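You operate a simulated robot arm through the tools that you are given. There is no shell and no other tool.

Carry out the task below with a simulated robot arm. There is one attempt and no reset: what you move stays moved.

JOB
Jig up the white clip at 80 mm on the clamped strip.
Fine: red stop to 80 mm, both clamps shut on the strip, then the clip against the stop.
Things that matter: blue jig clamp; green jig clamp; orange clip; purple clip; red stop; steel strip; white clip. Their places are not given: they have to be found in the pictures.

The check looks at the end state, three seconds after you hand in, the way a careful person would. Anything else that was tipped, shoved, dropped, spilled or broken makes it a failure.

ROBOT AND FRAMES
A 7-joint arm with a fingered hand, fixed in place. Base frame: the origin is on the floor under the middle of its stand, x ahead of it, y to its left, z up; the work surface is at about z = 862. Units: mm, rad, N and s.
It reaches about 1164 mm from its shoulder. Its first joint turns from -2.897 to 2.897 rad. Payload 4.7 kg.
The tool frame sits at the grasp point between the pads (the TCP): z along the fingers, y along the line on which they close. The tips reach 36 mm beyond it. The gripper opens to 120 mm; its body begins 42 mm behind the TCP. The gripper is a hand of 5 fingers: y runs from the thumb to the fingers, the wrist lies at [-18, -122, -210] in the tool frame, and closing takes about 1.5 s.
Orientation is told as [roll, pitch, yaw] about the base's x, y, z axes, in that order, counted from this pose: with the fingers straight down and the wrist toward the robot, the tool's x, y and z point along [0, 1, 0], [1, 0, 0] and [0, 0, -1] of the base frame.

CONTROLS
- The arm moves only by the tool servo_tool. Its arguments are lists of equal length, an entry for each row: "translation": the shift along the base's x, y, z in mm, a list of three; "turn": the turn, a rotation vector about the base's x, y, z in rad, a list of three; "gripper": the closure in counts, from 0 (fully open) to 255 (shut). In form: {"translation": [[dx, dy, dz], ...], "turn": [[rx, ry, rz], ...], "gripper": [gripper, ...]}. A call has 1 to 20 rows; each row is the pose to reach, as a shift and turn from the pose commanded when the call began. A row lasts 0.2 s, in which the tool goes at most 50 mm and 0.15 rad; a call with a longer step from one row to the next is refused whole, and so is a gripper value outside its range. A pose out of reach is approached as far as the arm can. The call stops where the force on the tool passes 40 N (or 10 N more than at its start, if that is more) or the arm is blocked; 0.2 s more then pass. The fingers move at their own pace (about 45 mm/s each) and stop on an object; they squeeze with about 32 N. The grip force told is the motor's: it shows also when the fingers shut on nothing. Time passes only in rows, and 0.2 s behind the last, so rows that repeat a pose let the fingers close. The reply holds the time, the measured pose of the TCP, the force on the tool along the base axes, the opening and the grip force, in the units named above and with some noise, with the torque about the TCP (base axes, N m) and any sound that the robot's microphone picked up.
- Cameras (640 x 400 px; columns grow to the right, rows downward): "scene" is fixed at [39.9, 657.8, 1438.8]; the picture's right is [-0.36, -0.93, 0.00], its down [-0.85, 0.33, -0.41] and it looks along [0.38, -0.15, -0.91] (base axes); focal length 232 px, centre (320, 200). "wrist" rides on the gripper at [73, -91, -143] in the tool frame; the picture's right is [-0.80, 0.28, -0.53], its down [-0.53, -0.73, 0.42] and it looks along [-0.27, 0.62, 0.74] (tool axes); focal length 234 px, centre (320, 200).
- snapshot(camera): a new picture of that camera. It takes no simulated time.
- set_grasp(shape): the hand has 5 fingers and takes this shape, open, in about a second: jaw (thumb against the fingers, like two jaws); tri (thumb and two fingers); tip (a fingertip pinch); poke (one finger out to press); point (the index stretched); flat (the hand flat); cup (the hand cupped); fist (a fist). The gripper value then closes the fingers along that shape, each until it touches; the sizes above hold for jaw. It gives what a move gives, with no picture.
- locate(camera, pixels): for up to 12 pixels [column, row] of the newest picture of that camera ("zoom" is the newest enlarged one), the place [x, y, z] in the base frame of the surface seen there, good to about 2 mm, but the place of the scene camera against the robot may be out by one fixed shift of up to 18 mm in any direction. It takes no simulated time.
- zoom(camera, box): a new picture of the part [left, top, right, bottom] of that camera's present view, enlarged. It takes no simulated time.
- hand_in(): hands the job in; it is judged then, once.

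Unless the task says otherwise, let go and move clear before handing in.

The tools are called after "Call:" by a JSON object that holds its "api" and its "payload". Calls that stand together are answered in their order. servo_tool: Moves the arm, as the interface text tells. Its arguments: {"type":"object","properties":{"translation":{"type":"array","items":{"type":"array","items":{"type":"number"}}},"turn":{"type":"array","items":{"type":"array","items":{"type":"number"}}},"gripper":{"type":"array","items":{"type":"number"}}},"required":["translation","turn","gripper"]} The other tools are called the same way: set_grasp (shape) gives the hand a shape; snapshot (camera) takes a picture; locate (camera, pixels) gives the place of the surface under pixels of a picture; zoom (camera, box) takes an enlarged picture of a part of a camera's view; hand_in () hands the job in.

At the start:

```text
time: 0.0
tcp_pos: [272.4, 540.5, 1176.2]
orientation: [-0.002, 0.0, 0.0]
ft_force: [0.9, -0.6, -0.2]
ft_torque: [-0.03, 0.0, 0.0]
finger_gap: 119.6
grip_force: 0.0
shape: jaw
```

scene: 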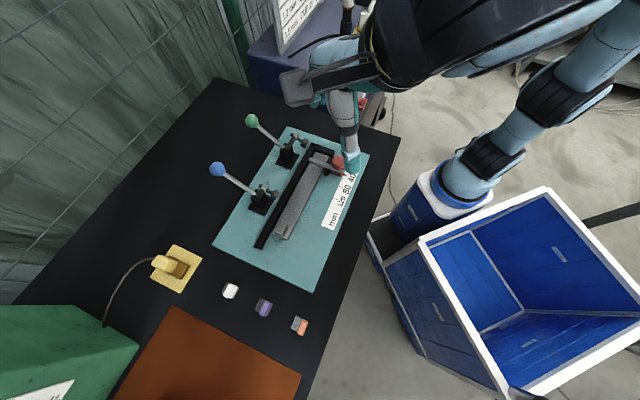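
wrist: 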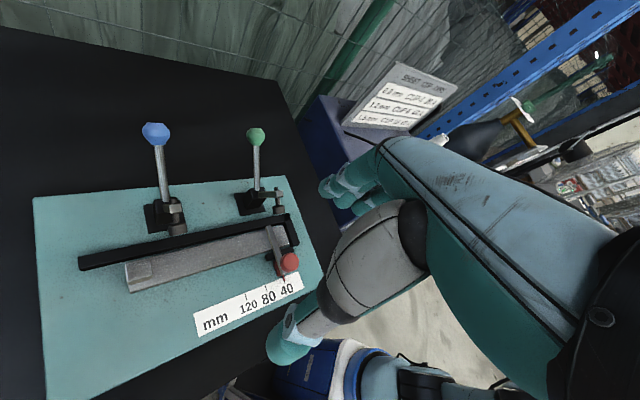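

The scene shows the jig with blue lever (218,170), green lever (252,121), red stop (338,163) near the 40 mark, strip at (300,205), and the white/purple/orange clips at (230,291), (263,307), (299,325). I'll zoom in for detail.

Call:
{"api": "zoom", "payload": {"camera": "scene", "box": [200, 100, 400, 225]}}

Call:
{"api": "zoom", "payload": {"camera": "wrist", "box": [30, 110, 350, 310]}}

Call:
{"api": "zoom", "payload": {"camera": "scene", "box": [140, 225, 340, 350]}}

```text
3.20 times, centred on (300, 162) of scene
```

zoom: 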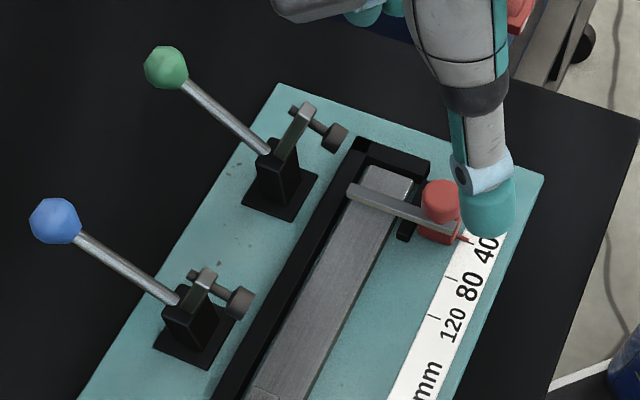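

```text
2.00 times, centred on (190, 210) of wrist
```

zoom: 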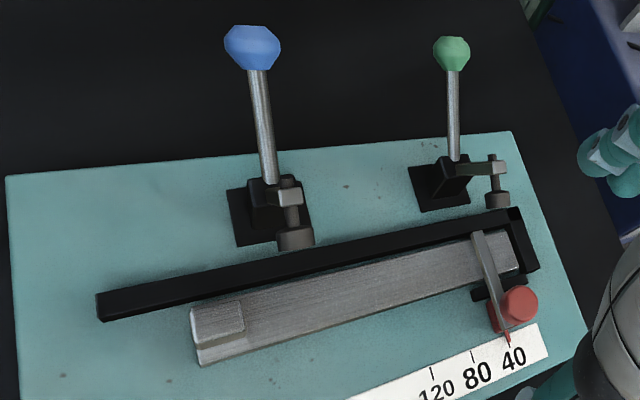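

```text
3.20 times, centred on (240, 288) of scene
```

zoom: 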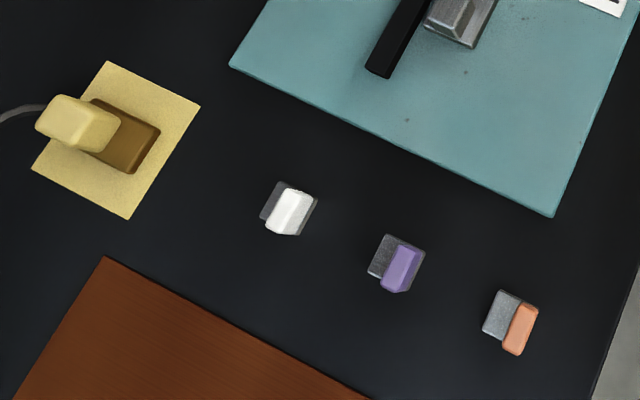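

The strip sits along a black L-fence and the stop arm crosses the strip near 40. I'll read places through the wrist camera (no fixed shift) and through the scene for comparison.

Call:
{"api": "locate", "payload": {"camera": "wrist", "pixels": [[155, 131], [256, 135], [177, 228], [278, 207], [289, 262], [274, 225], [284, 278], [130, 275], [277, 232], [82, 263], [283, 219], [268, 297]]}}

Call:
{"api": "locate", "payload": {"camera": "scene", "pixels": [[218, 170], [252, 121], [274, 194], [304, 142], [338, 162], [345, 175], [280, 235], [260, 245], [315, 147], [230, 291], [263, 307], [299, 325]]}}

Call:
{"api": "zoom", "payload": {"camera": "wrist", "box": [330, 50, 490, 150]}}

```text
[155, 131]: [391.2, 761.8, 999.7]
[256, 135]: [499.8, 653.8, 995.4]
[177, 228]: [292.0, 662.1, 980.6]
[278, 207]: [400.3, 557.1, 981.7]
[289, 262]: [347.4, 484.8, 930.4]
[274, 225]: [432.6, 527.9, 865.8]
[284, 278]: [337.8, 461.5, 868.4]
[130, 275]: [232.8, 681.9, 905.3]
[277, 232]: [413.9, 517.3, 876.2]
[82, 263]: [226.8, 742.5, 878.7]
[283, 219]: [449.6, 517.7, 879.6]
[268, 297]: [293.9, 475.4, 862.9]
```

```text
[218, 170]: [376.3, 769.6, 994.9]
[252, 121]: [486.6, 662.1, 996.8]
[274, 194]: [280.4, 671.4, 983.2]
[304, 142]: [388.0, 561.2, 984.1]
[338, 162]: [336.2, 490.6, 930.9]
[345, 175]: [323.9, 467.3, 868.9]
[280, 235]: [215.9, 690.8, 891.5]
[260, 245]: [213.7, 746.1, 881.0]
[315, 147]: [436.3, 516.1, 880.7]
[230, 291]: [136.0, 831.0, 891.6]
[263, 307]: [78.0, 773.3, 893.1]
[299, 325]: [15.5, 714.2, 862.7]
```

```text
4.00 times, centred on (410, 100) of wrist
```

zoom: 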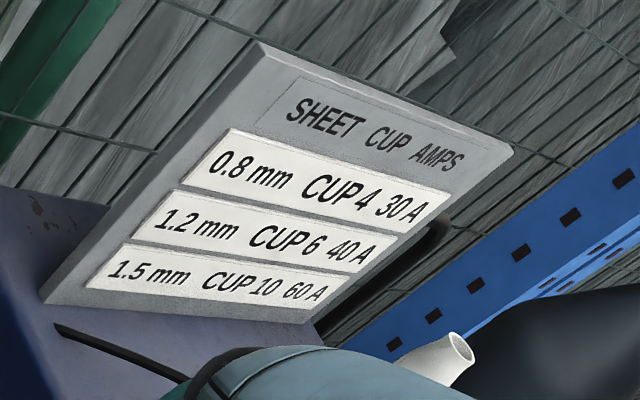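

The scene readings are offset by about (+13, −7, 0) mm from the wrist ones, and the strip axis runs along (−0.7, 0.7). I'll zoom harder on each part.

Call:
{"api": "zoom", "payload": {"camera": "wrist", "box": [240, 180, 320, 230]}}

Call:
{"api": "zoom", "payload": {"camera": "wrist", "box": [240, 230, 320, 280]}}

Call:
{"api": "zoom", "payload": {"camera": "wrist", "box": [130, 190, 210, 240]}}

Call:
{"api": "zoom", "payload": {"camera": "wrist", "box": [80, 240, 176, 300]}}

Call:
{"api": "zoom", "payload": {"camera": "wrist", "box": [190, 260, 318, 340]}}

Call:
{"api": "zoom", "payload": {"camera": "scene", "box": [220, 280, 252, 300]}}

```text
8.00 times, centred on (280, 205) of wrist
```

zoom: 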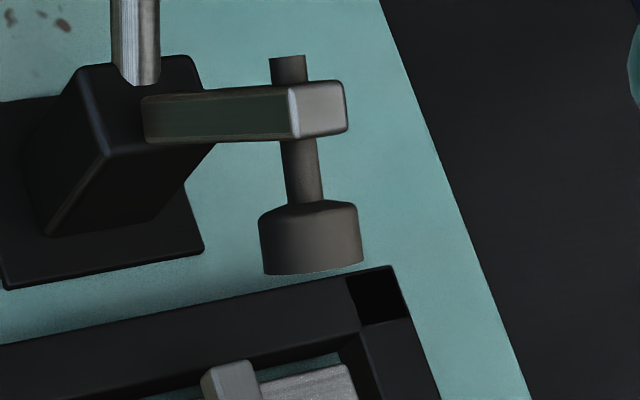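

```text
8.00 times, centred on (280, 255) of wrist
```

zoom: 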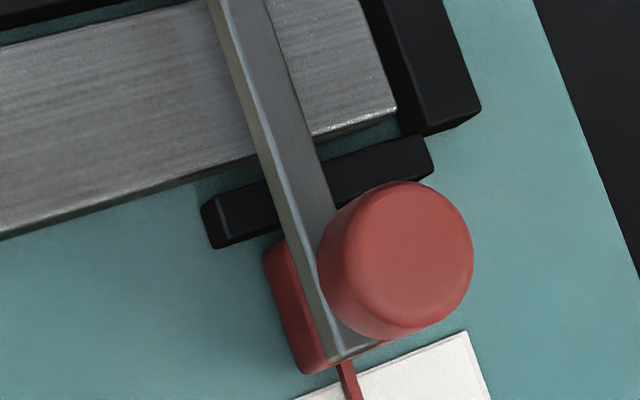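

```text
8.00 times, centred on (170, 215) of wrist
```

zoom: 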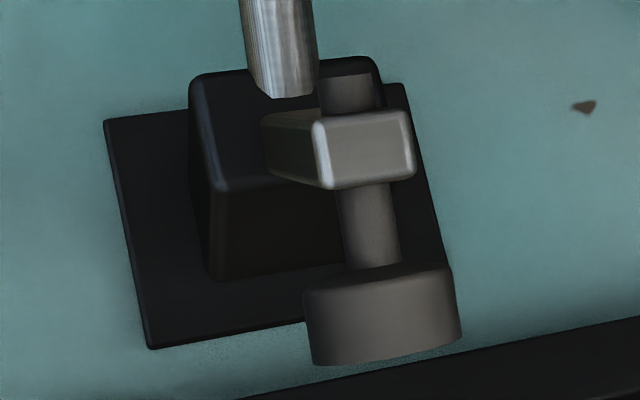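

```text
6.67 times, centred on (128, 270) of wrist
```

zoom: 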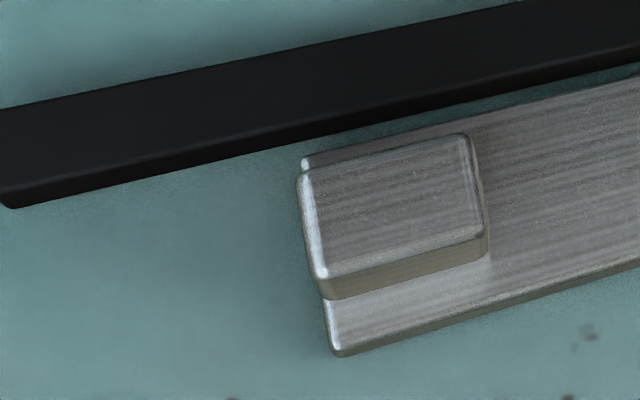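

```text
5.00 times, centred on (254, 300) of wrist
```

zoom: 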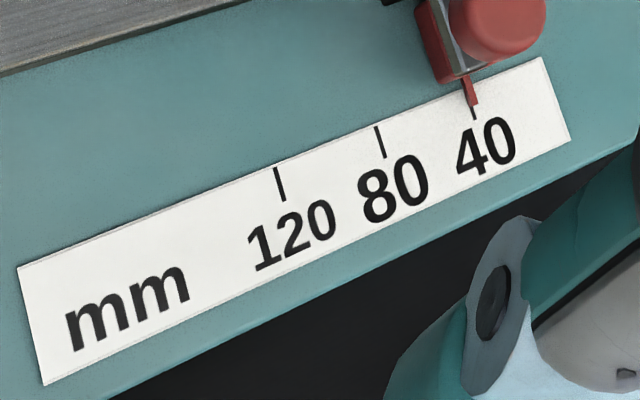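

```text
16.00 times, centred on (236, 290) of scene
```

zoom: 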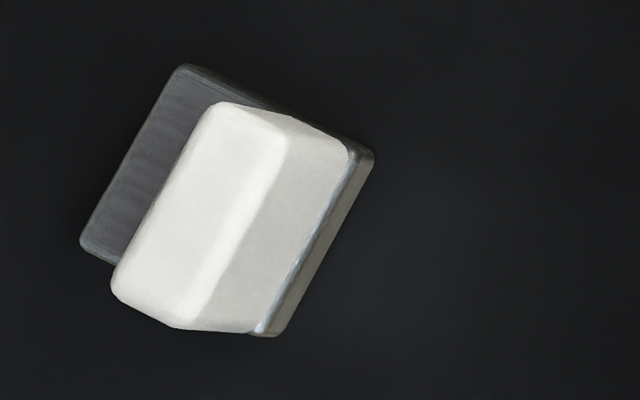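

The stop's pointer sits at the 40 tick; the strip has a raised block at its near end and seems to have small gaps to the fence. I'll measure with the enlarged views.

Call:
{"api": "zoom", "payload": {"camera": "wrist", "box": [250, 215, 314, 255]}}

```text
10.00 times, centred on (282, 235) of wrist
```

zoom: 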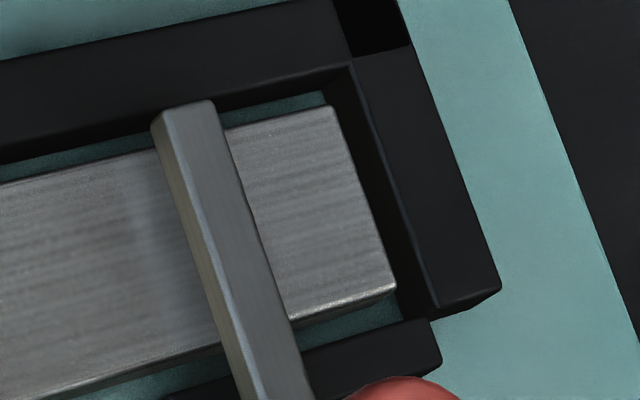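

Call:
{"api": "locate", "payload": {"camera": "zoom", "pixels": [[320, 112], [385, 285], [300, 305], [10, 195], [60, 375], [310, 95], [345, 75], [300, 60], [420, 290], [350, 350], [180, 120], [270, 350]]}}

```text
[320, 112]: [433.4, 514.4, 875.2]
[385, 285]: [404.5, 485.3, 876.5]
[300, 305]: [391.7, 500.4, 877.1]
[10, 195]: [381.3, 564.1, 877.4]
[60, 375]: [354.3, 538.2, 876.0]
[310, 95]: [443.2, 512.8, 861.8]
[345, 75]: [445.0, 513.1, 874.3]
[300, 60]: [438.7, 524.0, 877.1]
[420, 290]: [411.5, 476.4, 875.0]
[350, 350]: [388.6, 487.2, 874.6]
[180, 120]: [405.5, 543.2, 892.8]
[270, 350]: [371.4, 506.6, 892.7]
```

Strip top is z≈876.5, the stop arm z≈893, and the fence end is near s=(y−x)/√2≈50 with the strip end at ≈57. Now I measure the scale ticks, pointer and arm edges.

Call:
{"api": "zoom", "payload": {"camera": "wrist", "box": [226, 250, 322, 310]}}

```text
6.67 times, centred on (274, 280) of wrist
```

zoom: 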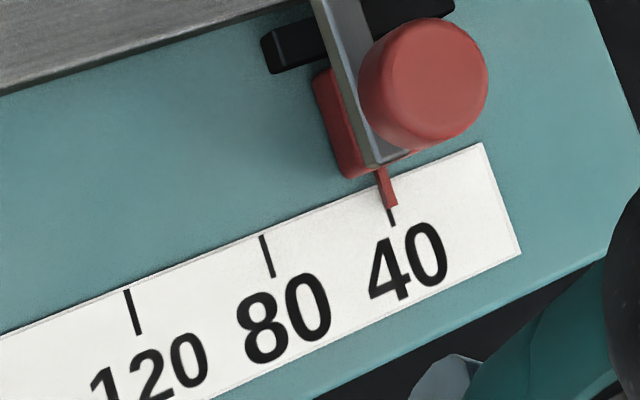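

Call:
{"api": "locate", "payload": {"camera": "zoom", "pixels": [[392, 222], [390, 200], [383, 178], [267, 258], [132, 313], [410, 80], [345, 100], [325, 90], [275, 45], [410, 155], [385, 152], [372, 160]]}}

Call:
{"api": "zoom", "payload": {"camera": "wrist", "box": [130, 110, 226, 250]}}

```text
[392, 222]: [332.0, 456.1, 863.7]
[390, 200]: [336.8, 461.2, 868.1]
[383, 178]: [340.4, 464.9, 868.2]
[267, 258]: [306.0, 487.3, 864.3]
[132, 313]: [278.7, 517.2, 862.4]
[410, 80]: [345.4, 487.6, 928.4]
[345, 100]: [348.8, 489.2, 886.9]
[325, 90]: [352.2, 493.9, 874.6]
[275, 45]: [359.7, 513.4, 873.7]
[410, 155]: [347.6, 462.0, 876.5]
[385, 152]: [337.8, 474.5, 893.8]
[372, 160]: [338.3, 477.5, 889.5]
```

```text
2.86 times, centred on (178, 180) of wrist
```

zoom: 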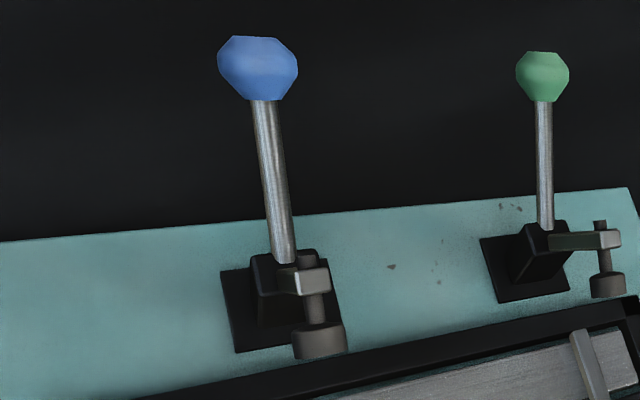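

Ticks 40/80/120 sit at s≈87.8/128.2/168.6 (s=(y−x)/√2), so zero is at the fence's inner end face. I'll turn the hand 45° to face the jig squarely and look closer from the robot side.

Call:
{"api": "servo_tool", "payload": {"translation": [[-4, -8, -30], [-8, -16, -60], [-12, -24, -90], [-16, -32, -120], [-20, -40, -150], [-23, -48, -180], [-23, -48, -180]], "turn": [[0, 0, 0.135], [0, 0, 0.27], [0, 0, 0.4], [0, 0, 0.53], [0, 0, 0.66], [0, 0, 0.785], [0, 0, 0.785]], "gripper": [0, 0, 0, 0, 0, 0, 0]}}

Call:
{"api": "snapshot", "payload": {"camera": "wrist"}}

Call:
{"api": "snapshot", "payload": {"camera": "scene"}}

```text
time: 1.6
tcp_pos: [248.3, 493.6, 994.8]
orientation: [0.001, 0.0, 0.788]
ft_force: [-1.1, -0.2, 0.6]
ft_torque: [0.03, 0.01, -0.05]
finger_gap: 119.4
grip_force: 0.1
shape: jaw
```

```text
taken
```

wrist: 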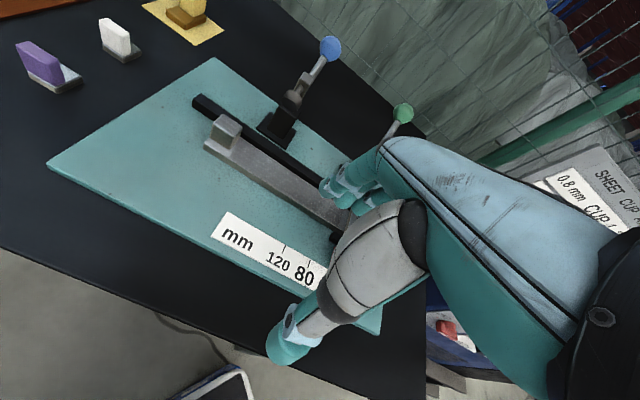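

```text
taken
```

scene: 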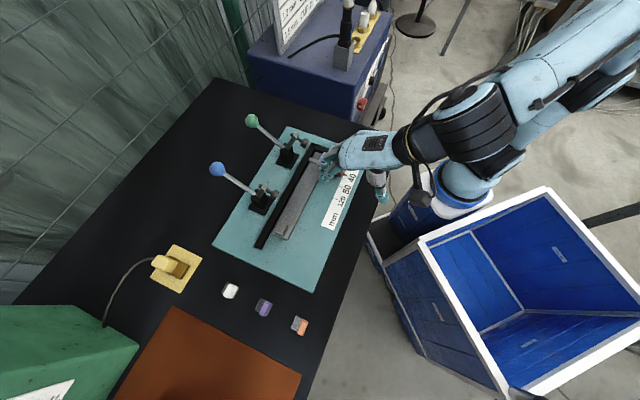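

The clips are visible at upper-left ((115,38) white, (42,62) purple) as a foot plate with an upright coloured tab. Zooming in on these and on the strip end and blue clamp.

Call:
{"api": "zoom", "payload": {"camera": "wrist", "box": [0, 0, 160, 100]}}

Call:
{"api": "zoom", "payload": {"camera": "wrist", "box": [180, 80, 340, 180]}}

Call:
{"api": "zoom", "payload": {"camera": "wrist", "box": [240, 30, 368, 150]}}

```text
4.00 times, centred on (80, 50) of wrist
```

zoom: 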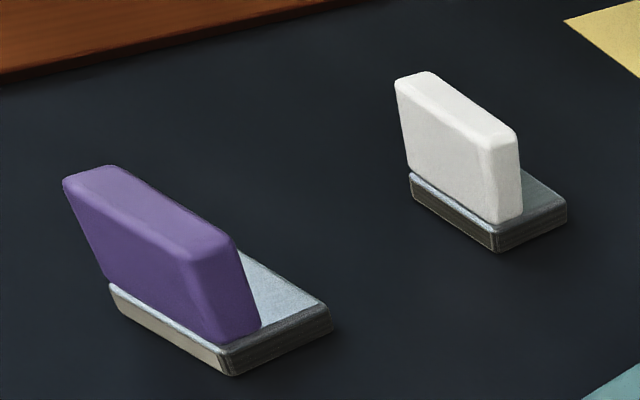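

```text
4.00 times, centred on (260, 130) of wrist
```

zoom: 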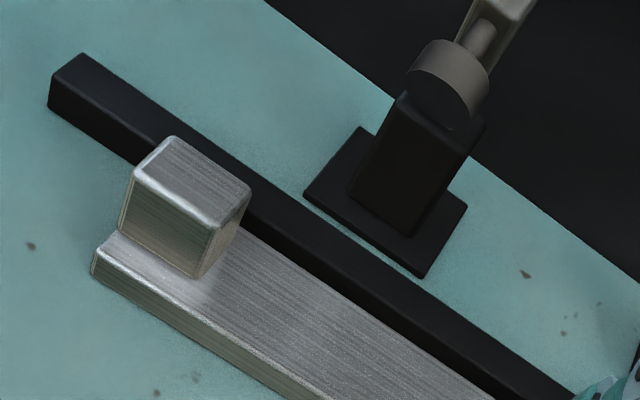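

```text
3.33 times, centred on (304, 90) of wrist
```

zoom: 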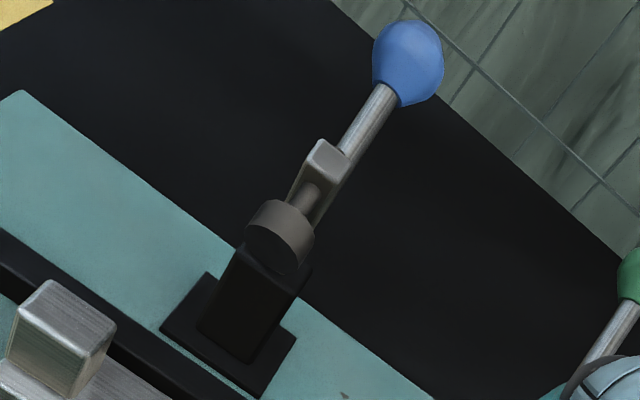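

The strip's block is a grip tab much like the clips' tabs. Measuring clip, block and clamp points from these zooms.

Call:
{"api": "zoom", "payload": {"camera": "wrist", "box": [180, 80, 340, 180]}}

Call:
{"api": "locate", "payload": {"camera": "zoom", "pixels": [[185, 150], [235, 190], [145, 185], [175, 235], [105, 250], [240, 330], [100, 75], [80, 60], [480, 385], [410, 170], [430, 90], [455, 60]]}}

Call:
{"api": "zoom", "payload": {"camera": "wrist", "box": [92, 10, 156, 70]}}

```text
4.00 times, centred on (260, 130) of wrist
```

zoom: 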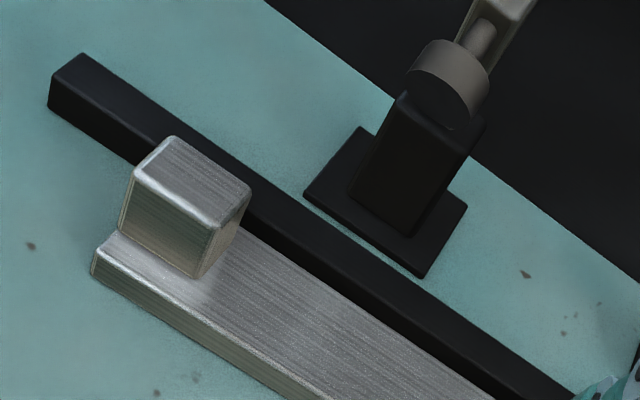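

```text
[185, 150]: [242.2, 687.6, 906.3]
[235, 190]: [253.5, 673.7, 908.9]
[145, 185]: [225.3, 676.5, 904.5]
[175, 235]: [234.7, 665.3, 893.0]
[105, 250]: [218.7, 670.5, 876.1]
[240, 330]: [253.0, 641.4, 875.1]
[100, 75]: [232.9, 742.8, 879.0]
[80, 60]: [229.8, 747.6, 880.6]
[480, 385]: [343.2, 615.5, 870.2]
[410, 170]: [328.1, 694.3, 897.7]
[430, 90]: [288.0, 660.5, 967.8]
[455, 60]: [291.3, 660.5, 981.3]
```

```text
6.67 times, centred on (124, 40) of wrist
```

zoom: 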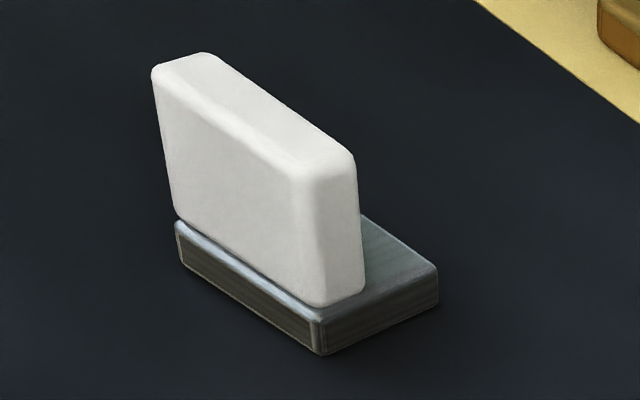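

The strip's block is at s≈297–320, t≈638–658, top z≈907. Next I shift the hand toward −s so the stop and green clamp come out from behind the fingers.

Call:
{"api": "servo_tool", "payload": {"translation": [[28, -28, 20], [56, -56, 40], [70, -90, 60], [70, -110, 60], [70, -110, 60]], "turn": [[0, 0, 0], [0, 0, 0], [0, 0, 0], [0, 0, 0], [0, 0, 0]], "gripper": [0, 0, 0, 0, 0]}}

Call:
{"api": "snapshot", "payload": {"camera": "wrist"}}

```text
time: 2.8
tcp_pos: [320.2, 382.2, 1054.2]
orientation: [-0.001, -0.001, 0.787]
ft_force: [-0.2, -0.3, 0.9]
ft_torque: [0.0, -0.01, -0.03]
finger_gap: 120.0
grip_force: 0.1
shape: jaw
```

```text
taken
```

wrist: 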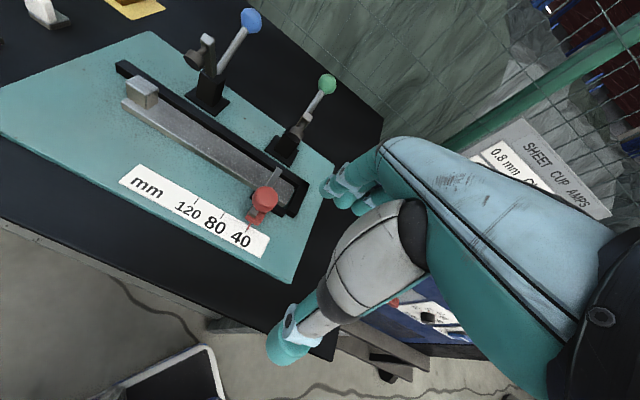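

Now the stop (262,198) and green clamp (290,140) are clear of the fingers. Zooming in on both.

Call:
{"api": "zoom", "payload": {"camera": "wrist", "box": [260, 70, 340, 170]}}

Call:
{"api": "zoom", "payload": {"camera": "wrist", "box": [230, 155, 318, 210]}}

Call:
{"api": "locate", "payload": {"camera": "zoom", "pixels": [[320, 100], [330, 150], [345, 200], [300, 150], [560, 200], [480, 200], [420, 170], [470, 330], [250, 250], [200, 330], [240, 150], [530, 330]]}}

```text
4.00 times, centred on (300, 120) of wrist
```

zoom: 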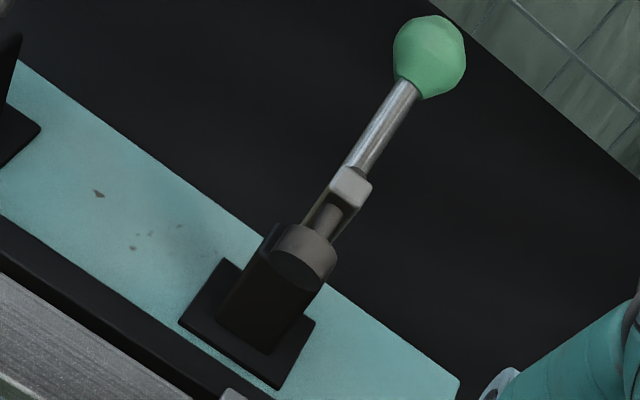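

```text
7.27 times, centred on (274, 182) of wrist
```

zoom: 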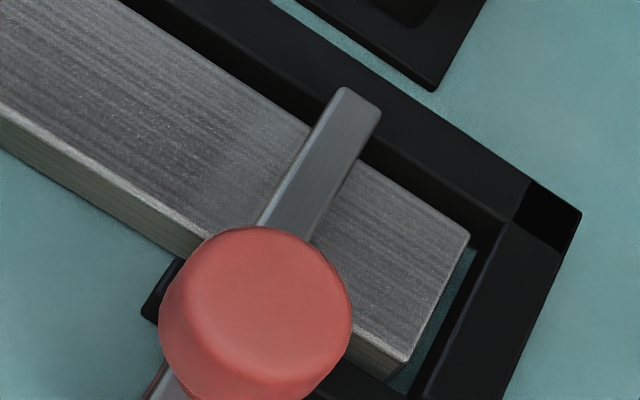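

```text
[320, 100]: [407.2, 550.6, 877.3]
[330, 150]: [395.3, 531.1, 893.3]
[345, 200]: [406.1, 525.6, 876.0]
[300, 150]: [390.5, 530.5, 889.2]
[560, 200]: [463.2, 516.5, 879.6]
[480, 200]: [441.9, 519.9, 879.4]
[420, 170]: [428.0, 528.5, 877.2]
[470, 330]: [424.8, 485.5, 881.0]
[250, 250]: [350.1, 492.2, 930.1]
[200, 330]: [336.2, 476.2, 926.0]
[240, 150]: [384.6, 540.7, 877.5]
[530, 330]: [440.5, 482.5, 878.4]
```

The arm of the stop measures s≈90–101 and the pointer s≈88. I'll cross-check with the scene camera, now that the hand is off to the side.

Call:
{"api": "zoom", "payload": {"camera": "scene", "box": [296, 140, 360, 180]}}

Call:
{"api": "zoom", "payload": {"camera": "scene", "box": [260, 120, 356, 180]}}

```text
10.00 times, centred on (328, 160) of scene
```

zoom: 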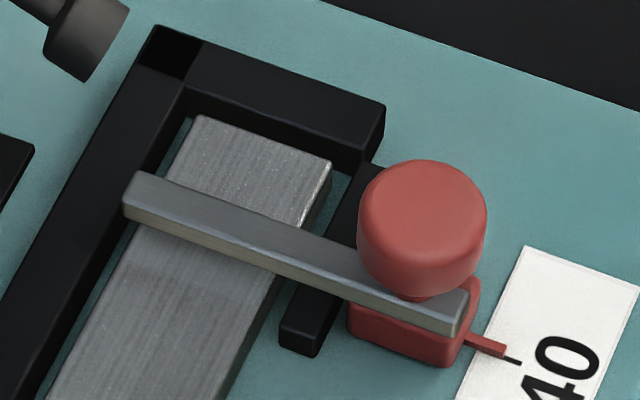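

```text
6.67 times, centred on (308, 150) of scene
```

zoom: 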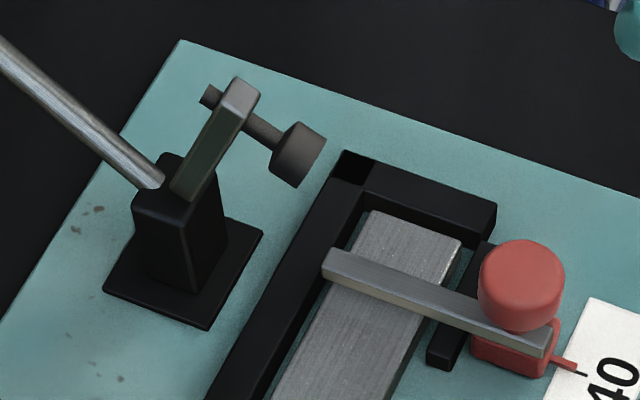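

The scene zoom shows the arm bar lying on the red body with the pointer near its +s face line; locating edges in this picture (same fixed shift for all).

Call:
{"api": "locate", "payload": {"camera": "zoom", "pixels": [[585, 374], [565, 366], [540, 340], [548, 328], [345, 256], [335, 275], [520, 270], [500, 355], [440, 355], [375, 218], [455, 243], [362, 205]]}}

Call:
{"api": "zoom", "payload": {"camera": "scene", "box": [320, 155, 368, 185]}}

```text
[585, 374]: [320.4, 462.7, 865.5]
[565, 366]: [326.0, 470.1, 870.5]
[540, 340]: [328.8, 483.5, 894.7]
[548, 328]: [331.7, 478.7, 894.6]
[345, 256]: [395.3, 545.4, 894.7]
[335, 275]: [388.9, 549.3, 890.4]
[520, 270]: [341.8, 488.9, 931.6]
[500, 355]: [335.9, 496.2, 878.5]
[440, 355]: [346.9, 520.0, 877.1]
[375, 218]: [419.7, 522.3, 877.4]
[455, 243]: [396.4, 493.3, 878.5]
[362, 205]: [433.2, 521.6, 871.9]
```

```text
13.33 times, centred on (344, 170) of scene
```

zoom: 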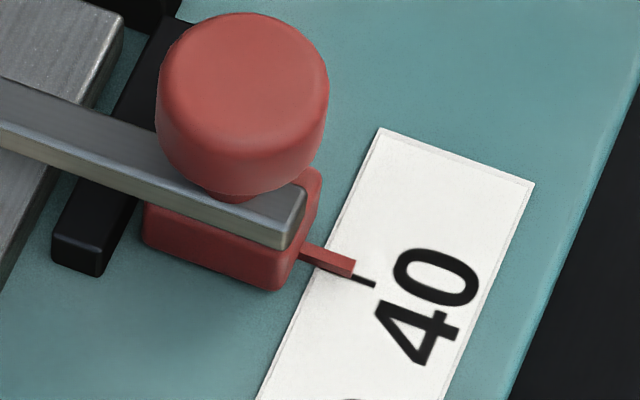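

The pointer's line relative to the arm faces matters, so I'll sample across the arm, body and pointer in the 13× picture.

Call:
{"api": "locate", "payload": {"camera": "zoom", "pixels": [[80, 108], [80, 125], [80, 143], [80, 155], [200, 240], [340, 265], [365, 281], [312, 182], [295, 215], [250, 80], [75, 250], [100, 240]]}}

Call:
{"api": "zoom", "payload": {"camera": "scene", "box": [270, 130, 318, 180]}}

```text
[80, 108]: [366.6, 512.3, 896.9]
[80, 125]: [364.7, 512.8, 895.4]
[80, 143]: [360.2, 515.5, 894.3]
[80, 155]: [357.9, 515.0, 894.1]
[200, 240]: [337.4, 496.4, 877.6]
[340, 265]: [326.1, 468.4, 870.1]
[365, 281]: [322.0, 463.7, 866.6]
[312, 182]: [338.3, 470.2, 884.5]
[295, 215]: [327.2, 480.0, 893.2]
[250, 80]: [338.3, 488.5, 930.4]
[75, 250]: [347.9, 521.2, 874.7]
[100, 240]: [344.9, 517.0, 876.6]
```

```text
8.00 times, centred on (294, 155) of scene
```

zoom: 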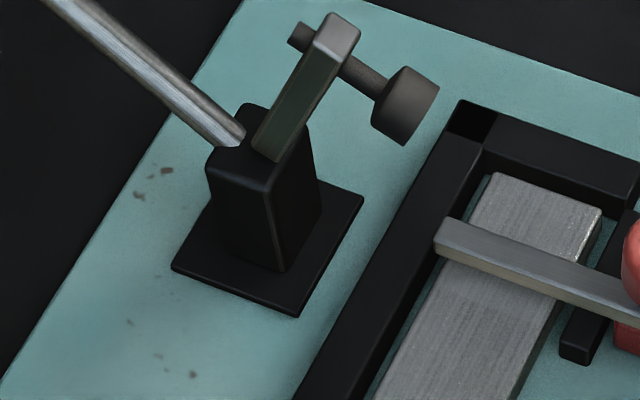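

In the scene frame pointer and tick are at s=100.4, arm spans ≈101–112.5, so the pointer lines up with the arm's fence-side face. Now I measure the green clamp geometry to find where its pad will land.

Call:
{"api": "locate", "payload": {"camera": "zoom", "pixels": [[262, 148], [340, 35], [325, 45], [300, 38], [360, 72], [395, 85], [420, 85], [400, 130], [430, 100], [245, 115], [225, 160], [300, 180]]}}

Call:
{"api": "zoom", "payload": {"camera": "wrist", "box": [260, 70, 340, 170]}}

Call:
{"api": "locate", "payload": {"camera": "zoom", "pixels": [[430, 60], [400, 90], [360, 160], [350, 185], [330, 215], [305, 245], [300, 268], [275, 240], [265, 270], [250, 345], [310, 325], [190, 322]]}}

```text
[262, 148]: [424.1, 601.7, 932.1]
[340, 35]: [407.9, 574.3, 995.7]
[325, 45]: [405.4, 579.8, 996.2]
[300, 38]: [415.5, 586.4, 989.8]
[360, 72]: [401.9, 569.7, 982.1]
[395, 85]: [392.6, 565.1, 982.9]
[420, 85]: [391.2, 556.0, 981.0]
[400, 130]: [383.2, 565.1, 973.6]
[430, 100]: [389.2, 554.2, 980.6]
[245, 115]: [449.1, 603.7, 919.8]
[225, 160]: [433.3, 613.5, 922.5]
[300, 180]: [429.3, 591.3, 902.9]
```

```text
4.00 times, centred on (300, 120) of wrist
```

zoom: 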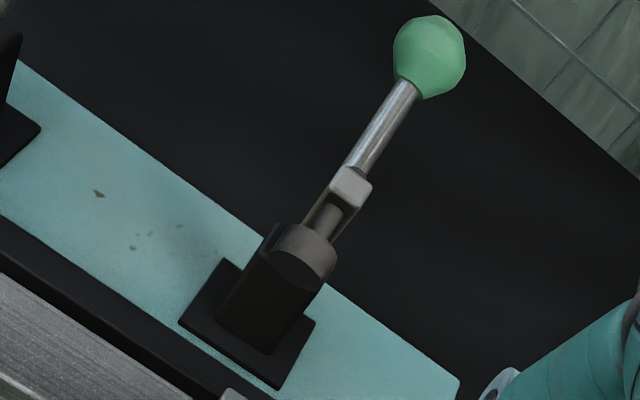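

```text
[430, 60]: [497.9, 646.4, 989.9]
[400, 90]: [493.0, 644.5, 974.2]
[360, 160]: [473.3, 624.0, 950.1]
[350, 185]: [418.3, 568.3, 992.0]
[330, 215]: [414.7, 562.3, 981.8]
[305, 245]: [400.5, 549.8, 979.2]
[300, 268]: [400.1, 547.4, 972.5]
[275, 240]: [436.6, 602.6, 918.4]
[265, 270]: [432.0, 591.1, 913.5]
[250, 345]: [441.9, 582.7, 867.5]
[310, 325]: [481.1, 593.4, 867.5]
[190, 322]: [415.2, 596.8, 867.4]
```

The green clamp's pad (≈20 mm across) swings down at s≈107, t≈655, i.e. 50–70 mm on the scale, so the clip belongs on the +s side of the stop. Next: measure the clip itself.

Call:
{"api": "zoom", "payload": {"camera": "scene", "box": [214, 280, 246, 300]}}

Call:
{"api": "locate", "payload": {"camera": "zoom", "pixels": [[300, 70], [410, 110], [325, 130], [360, 130], [300, 180], [200, 240], [230, 290], [320, 320], [380, 320], [440, 270], [485, 150], [350, 60]]}}

Call:
{"api": "zoom", "payload": {"camera": "wrist", "box": [20, 0, 84, 40]}}

```text
16.00 times, centred on (230, 290) of scene
```

zoom: 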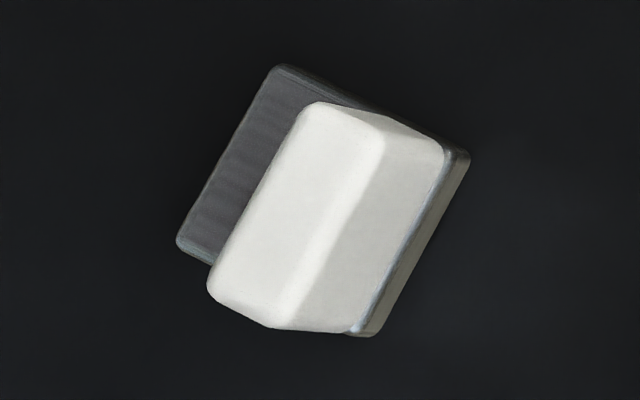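

```text
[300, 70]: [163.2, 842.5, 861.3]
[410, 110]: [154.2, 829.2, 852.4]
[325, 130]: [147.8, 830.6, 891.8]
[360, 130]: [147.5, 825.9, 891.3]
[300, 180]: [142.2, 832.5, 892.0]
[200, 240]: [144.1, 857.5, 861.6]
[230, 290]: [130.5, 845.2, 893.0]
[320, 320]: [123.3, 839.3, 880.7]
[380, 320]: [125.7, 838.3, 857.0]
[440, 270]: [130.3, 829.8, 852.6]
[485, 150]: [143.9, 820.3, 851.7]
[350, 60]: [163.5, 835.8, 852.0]
```

```text
10.00 times, centred on (52, 20) of wrist
```

zoom: 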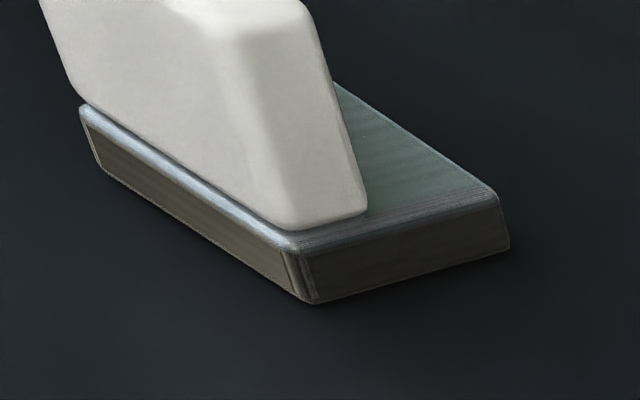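

Clip: foot ≈27 (s) × 30 (t) × 9.5 mm, tab ≈25×12×30 mm flush with the −t edge, already parallel to the jig. Before grasping I'll look at the hand shape itself.

Call:
{"api": "zoom", "payload": {"camera": "scene", "box": [330, 100, 490, 200]}}

Call:
{"api": "zoom", "payload": {"camera": "wrist", "box": [250, 120, 450, 370]}}

```text
4.00 times, centred on (410, 150) of scene
```

zoom: 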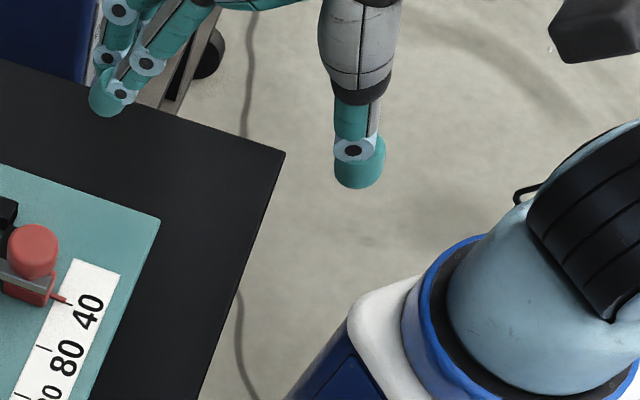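

```text
1.60 times, centred on (350, 245) of wrist
```

zoom: 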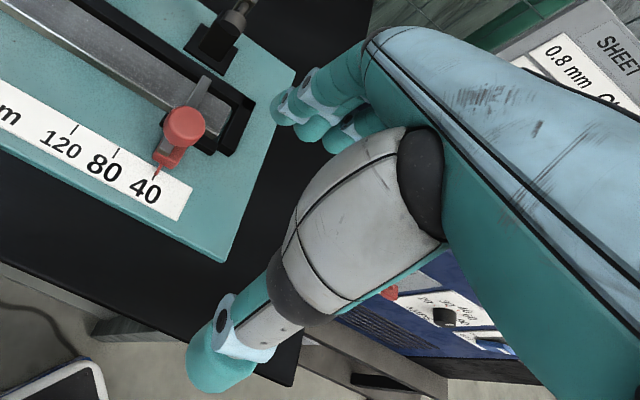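

Let me locate thumb tip and fingertips to know the real extents around the TCP.

Call:
{"api": "locate", "payload": {"camera": "zoom", "pixels": [[210, 365], [200, 350], [235, 340], [283, 105], [308, 130], [342, 140], [320, 80], [360, 75], [330, 250], [290, 300], [400, 60], [420, 190]]}}

```text
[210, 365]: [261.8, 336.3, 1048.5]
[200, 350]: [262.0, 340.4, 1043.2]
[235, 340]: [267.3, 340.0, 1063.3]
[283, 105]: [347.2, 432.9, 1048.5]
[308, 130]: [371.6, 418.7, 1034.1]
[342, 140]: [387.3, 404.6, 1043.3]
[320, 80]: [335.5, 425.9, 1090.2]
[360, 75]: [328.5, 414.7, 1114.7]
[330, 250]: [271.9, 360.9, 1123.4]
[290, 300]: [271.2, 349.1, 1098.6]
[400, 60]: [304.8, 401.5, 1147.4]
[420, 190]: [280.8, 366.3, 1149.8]
```

Open-hand extents: index at about +17 mm, middle −10, ring −32 mm in tool x; thumb at +9. I need to know how close the mesh wall is behind the lever balls.

Call:
{"api": "locate", "payload": {"camera": "wrist", "pixels": [[345, 80], [330, 60], [360, 90], [300, 30], [280, 10], [380, 110], [249, 20], [327, 84], [375, 120], [262, 5]]}}

Call:
{"api": "locate", "payload": {"camera": "scene", "pixels": [[200, 95], [150, 130], [100, 180], [218, 85], [60, 230], [230, 60], [250, 40], [140, 110]]}}

```text
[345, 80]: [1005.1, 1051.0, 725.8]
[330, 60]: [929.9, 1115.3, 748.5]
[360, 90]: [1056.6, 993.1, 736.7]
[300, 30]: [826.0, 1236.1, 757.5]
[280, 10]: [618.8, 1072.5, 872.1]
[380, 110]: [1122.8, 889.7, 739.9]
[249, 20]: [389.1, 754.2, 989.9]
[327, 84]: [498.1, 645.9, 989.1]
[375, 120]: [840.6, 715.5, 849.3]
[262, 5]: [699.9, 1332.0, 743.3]
```

```text
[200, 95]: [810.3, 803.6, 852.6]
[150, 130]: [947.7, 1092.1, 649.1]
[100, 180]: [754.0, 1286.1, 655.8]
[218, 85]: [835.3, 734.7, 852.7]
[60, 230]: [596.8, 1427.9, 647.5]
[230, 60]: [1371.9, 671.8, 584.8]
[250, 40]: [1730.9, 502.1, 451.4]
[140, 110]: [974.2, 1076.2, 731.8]
```

The mesh is far behind (t≈1450), so no hazard. Now I move over the red knob (centre ≈(349,481), top z 930) with the hand half closed, staying above it, and look.

Call:
{"api": "servo_tool", "payload": {"translation": [[10, 33, -15], [20, 66, -30], [29.5, 99, -45], [29.5, 99, -56], [29.5, 99, -56], [29.5, 99, -56]], "turn": [[0, 0, 0], [0, 0, 0], [0, 0, 0], [0, 0, 0], [0, 0, 0], [0, 0, 0]], "gripper": [90, 90, 90, 90, 90, 90]}}

Call:
{"api": "snapshot", "payload": {"camera": "wrist"}}

Call:
{"api": "zoom", "payload": {"camera": "scene", "box": [260, 110, 420, 210]}}

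```text
time: 4.2
tcp_pos: [348.6, 482.1, 998.3]
orientation: [-0.001, 0.0, 0.786]
ft_force: [0.5, -0.1, 0.0]
ft_torque: [0.0, 0.0, 0.0]
finger_gap: 78.0
grip_force: 0.0
shape: jaw
```

```text
taken
```

wrist: 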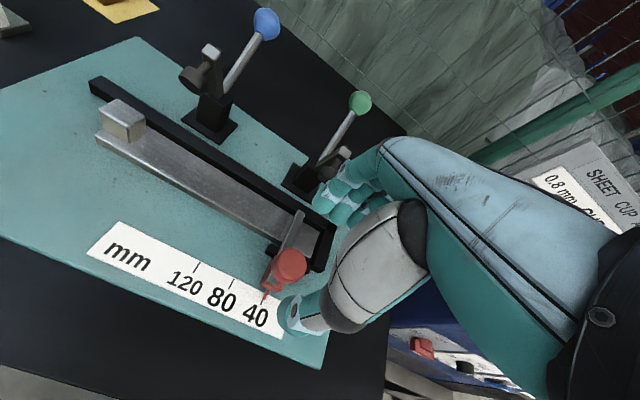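

```text
4.00 times, centred on (340, 160) of scene
```

zoom: 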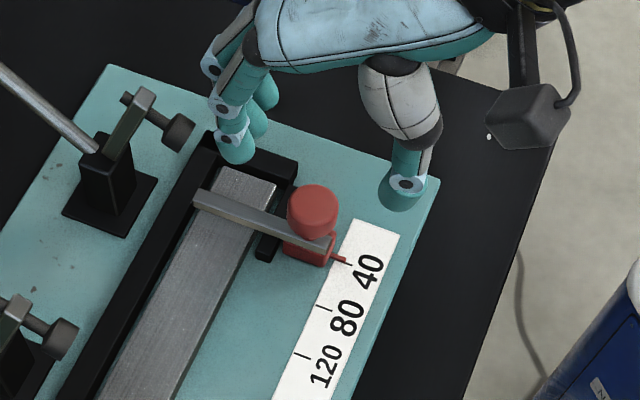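

The hand is above the stop; I verify the knob's centre relative to the TCP with a fresh wrist locate.

Call:
{"api": "zoom", "payload": {"camera": "wrist", "box": [240, 200, 336, 320]}}

Call:
{"api": "locate", "payload": {"camera": "wrist", "pixels": [[290, 254], [300, 262], [280, 262], [290, 265], [296, 255], [267, 292], [265, 299], [233, 286], [197, 270], [320, 205], [290, 315]]}}

```text
3.33 times, centred on (288, 260) of wrist
```

zoom: 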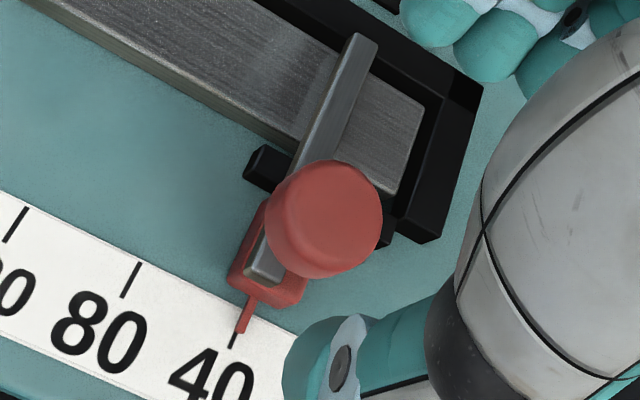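

```text
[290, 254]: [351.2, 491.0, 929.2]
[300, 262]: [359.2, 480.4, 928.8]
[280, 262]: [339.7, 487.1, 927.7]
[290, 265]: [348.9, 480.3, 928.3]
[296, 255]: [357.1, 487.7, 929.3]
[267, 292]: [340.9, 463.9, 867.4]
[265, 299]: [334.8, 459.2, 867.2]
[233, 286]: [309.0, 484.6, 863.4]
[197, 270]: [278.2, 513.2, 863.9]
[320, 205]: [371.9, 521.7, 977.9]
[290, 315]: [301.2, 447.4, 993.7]
```

Knob centre reads ≈(348.5,481), matching the TCP (348.6,482.1). Descend to about z 940 and close on the knob.

Call:
{"api": "servo_tool", "payload": {"translation": [[0, -0.5, -20], [0, -0.5, -40], [0, -0.5, -57], [0, -0.5, -57]], "turn": [[0, 0, 0], [0, 0, 0], [0, 0, 0], [0, 0, 0]], "gripper": [90, 90, 90, 90]}}

Call:
{"api": "snapshot", "payload": {"camera": "wrist"}}

Call:
{"api": "zoom", "payload": {"camera": "scene", "box": [280, 120, 400, 195]}}

```text
time: 5.2
tcp_pos: [347.6, 480.2, 941.8]
orientation: [0.0, 0.0, 0.787]
ft_force: [0.0, -0.2, 0.0]
ft_torque: [-0.01, -0.02, 0.05]
finger_gap: 78.0
grip_force: 0.1
shape: jaw
```

```text
taken
```

wrist: 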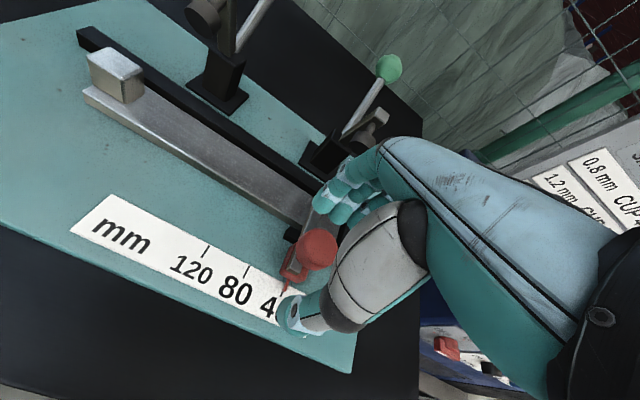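

```text
5.33 times, centred on (340, 158) of scene
```

zoom: 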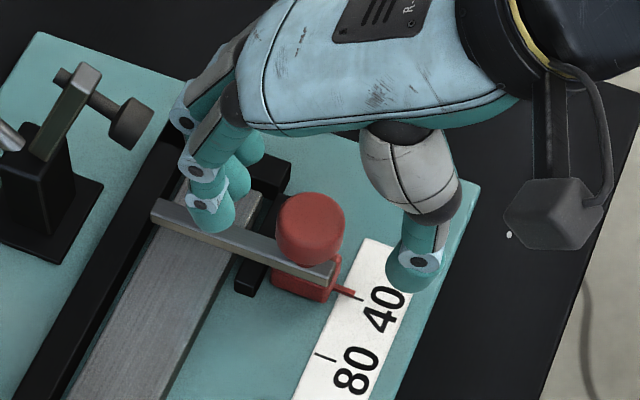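

Thumb and fingers straddle the knob with the tips above the arm bar. Closing on the knob.

Call:
{"api": "servo_tool", "payload": {"translation": [[0, 0, 0], [0, 0, 0], [0, 0, 0], [0, 0, 0], [0, 0, 0], [0, 0, 0]], "turn": [[0, 0, 0], [0, 0, 0], [0, 0, 0], [0, 0, 0], [0, 0, 0], [0, 0, 0]], "gripper": [130, 160, 190, 210, 210, 210]}}

Call:
{"api": "snapshot", "payload": {"camera": "wrist"}}

Call:
{"api": "zoom", "payload": {"camera": "scene", "box": [280, 120, 400, 195]}}

```text
time: 6.6
tcp_pos: [349.5, 481.0, 942.8]
orientation: [0.001, 0.0, 0.783]
ft_force: [-3.9, -4.0, -1.7]
ft_torque: [-0.09, 0.11, -0.07]
finger_gap: 26.1
grip_force: 32.3
shape: jaw
```

```text
taken
```

wrist: 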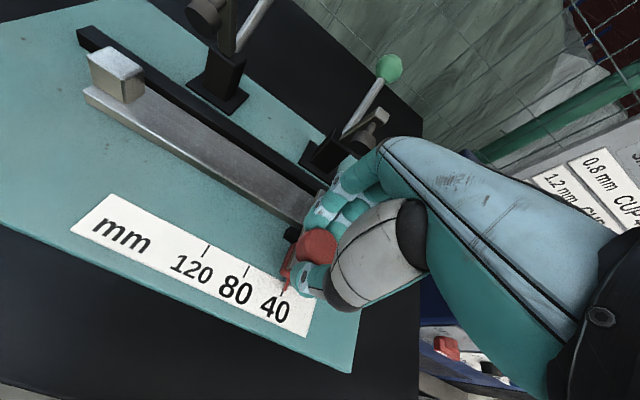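

```text
5.33 times, centred on (340, 158) of scene
```

zoom: 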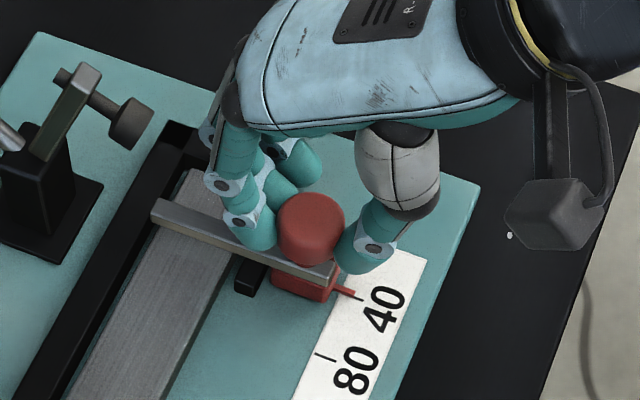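

Knob is gripped (gap 26, 32 N). I slide gently +s, first 15 mm, watching the force.

Call:
{"api": "servo_tool", "payload": {"translation": [[-2, 2, 0], [-4, 4, 0], [-6.5, 6.5, 0], [-8.5, 8.5, 0], [-10.6, 10.6, 0], [-10.6, 10.6, 0]], "turn": [[0, 0, 0], [0, 0, 0], [0, 0, 0], [0, 0, 0], [0, 0, 0], [0, 0, 0]], "gripper": [210, 210, 210, 210, 210, 210]}}

Call:
{"api": "zoom", "payload": {"camera": "scene", "box": [280, 120, 400, 195]}}

Call:
{"api": "zoom", "payload": {"camera": "wrist", "box": [220, 200, 348, 330]}}

```text
time: 8.0
tcp_pos: [337.6, 491.6, 942.2]
orientation: [0.0, 0.004, 0.785]
ft_force: [-6.4, -7.4, -10.4]
ft_torque: [-0.19, 0.14, -0.1]
finger_gap: 25.7
grip_force: 32.3
shape: jaw
```

```text
5.33 times, centred on (340, 158) of scene
```

zoom: 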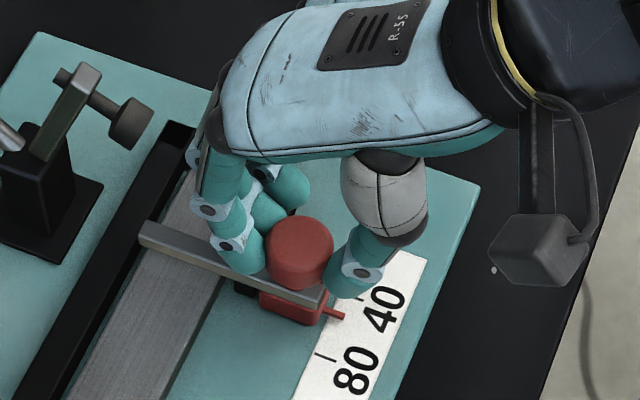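

```text
3.08 times, centred on (284, 265) of wrist
```

zoom: 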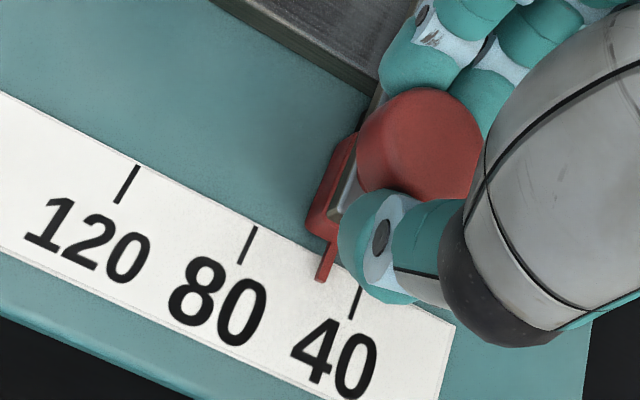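

The stop slides with the hand (pointer about 14.5 mm past the 40 tick). Continue 21 mm further, then fine-tune.

Call:
{"api": "servo_tool", "payload": {"translation": [[-2.5, 2.5, 0], [-5, 5, 0], [-7.5, 7.5, 0], [-10, 10, 0], [-12.5, 12.5, 0], [-14.8, 14.8, 0], [-14.8, 14.8, 0]], "turn": [[0, 0, 0], [0, 0, 0], [0, 0, 0], [0, 0, 0], [0, 0, 0], [0, 0, 0], [0, 0, 0]], "gripper": [210, 210, 210, 210, 210, 210, 210]}}

Call:
{"api": "zoom", "payload": {"camera": "scene", "box": [310, 155, 374, 195]}}

Call:
{"api": "zoom", "payload": {"camera": "wrist", "box": [260, 240, 340, 290]}}

```text
time: 9.6
tcp_pos: [324.6, 506.5, 942.2]
orientation: [-0.001, 0.001, 0.785]
ft_force: [-8.5, -8.8, -12.7]
ft_torque: [-0.24, 0.26, -0.06]
finger_gap: 25.1
grip_force: 31.8
shape: jaw
```

```text
10.00 times, centred on (342, 175) of scene
```

zoom: 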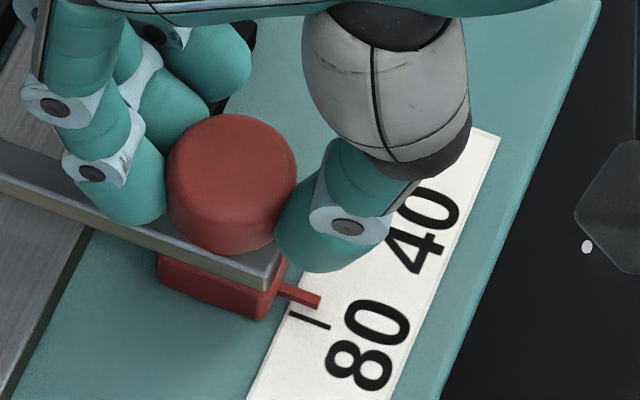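

```text
8.00 times, centred on (300, 265) of wrist
```

zoom: 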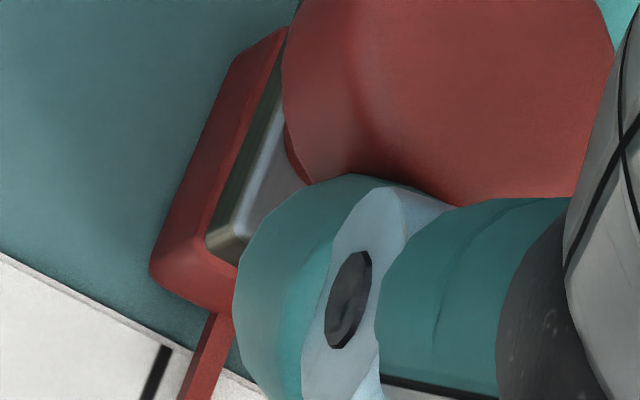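

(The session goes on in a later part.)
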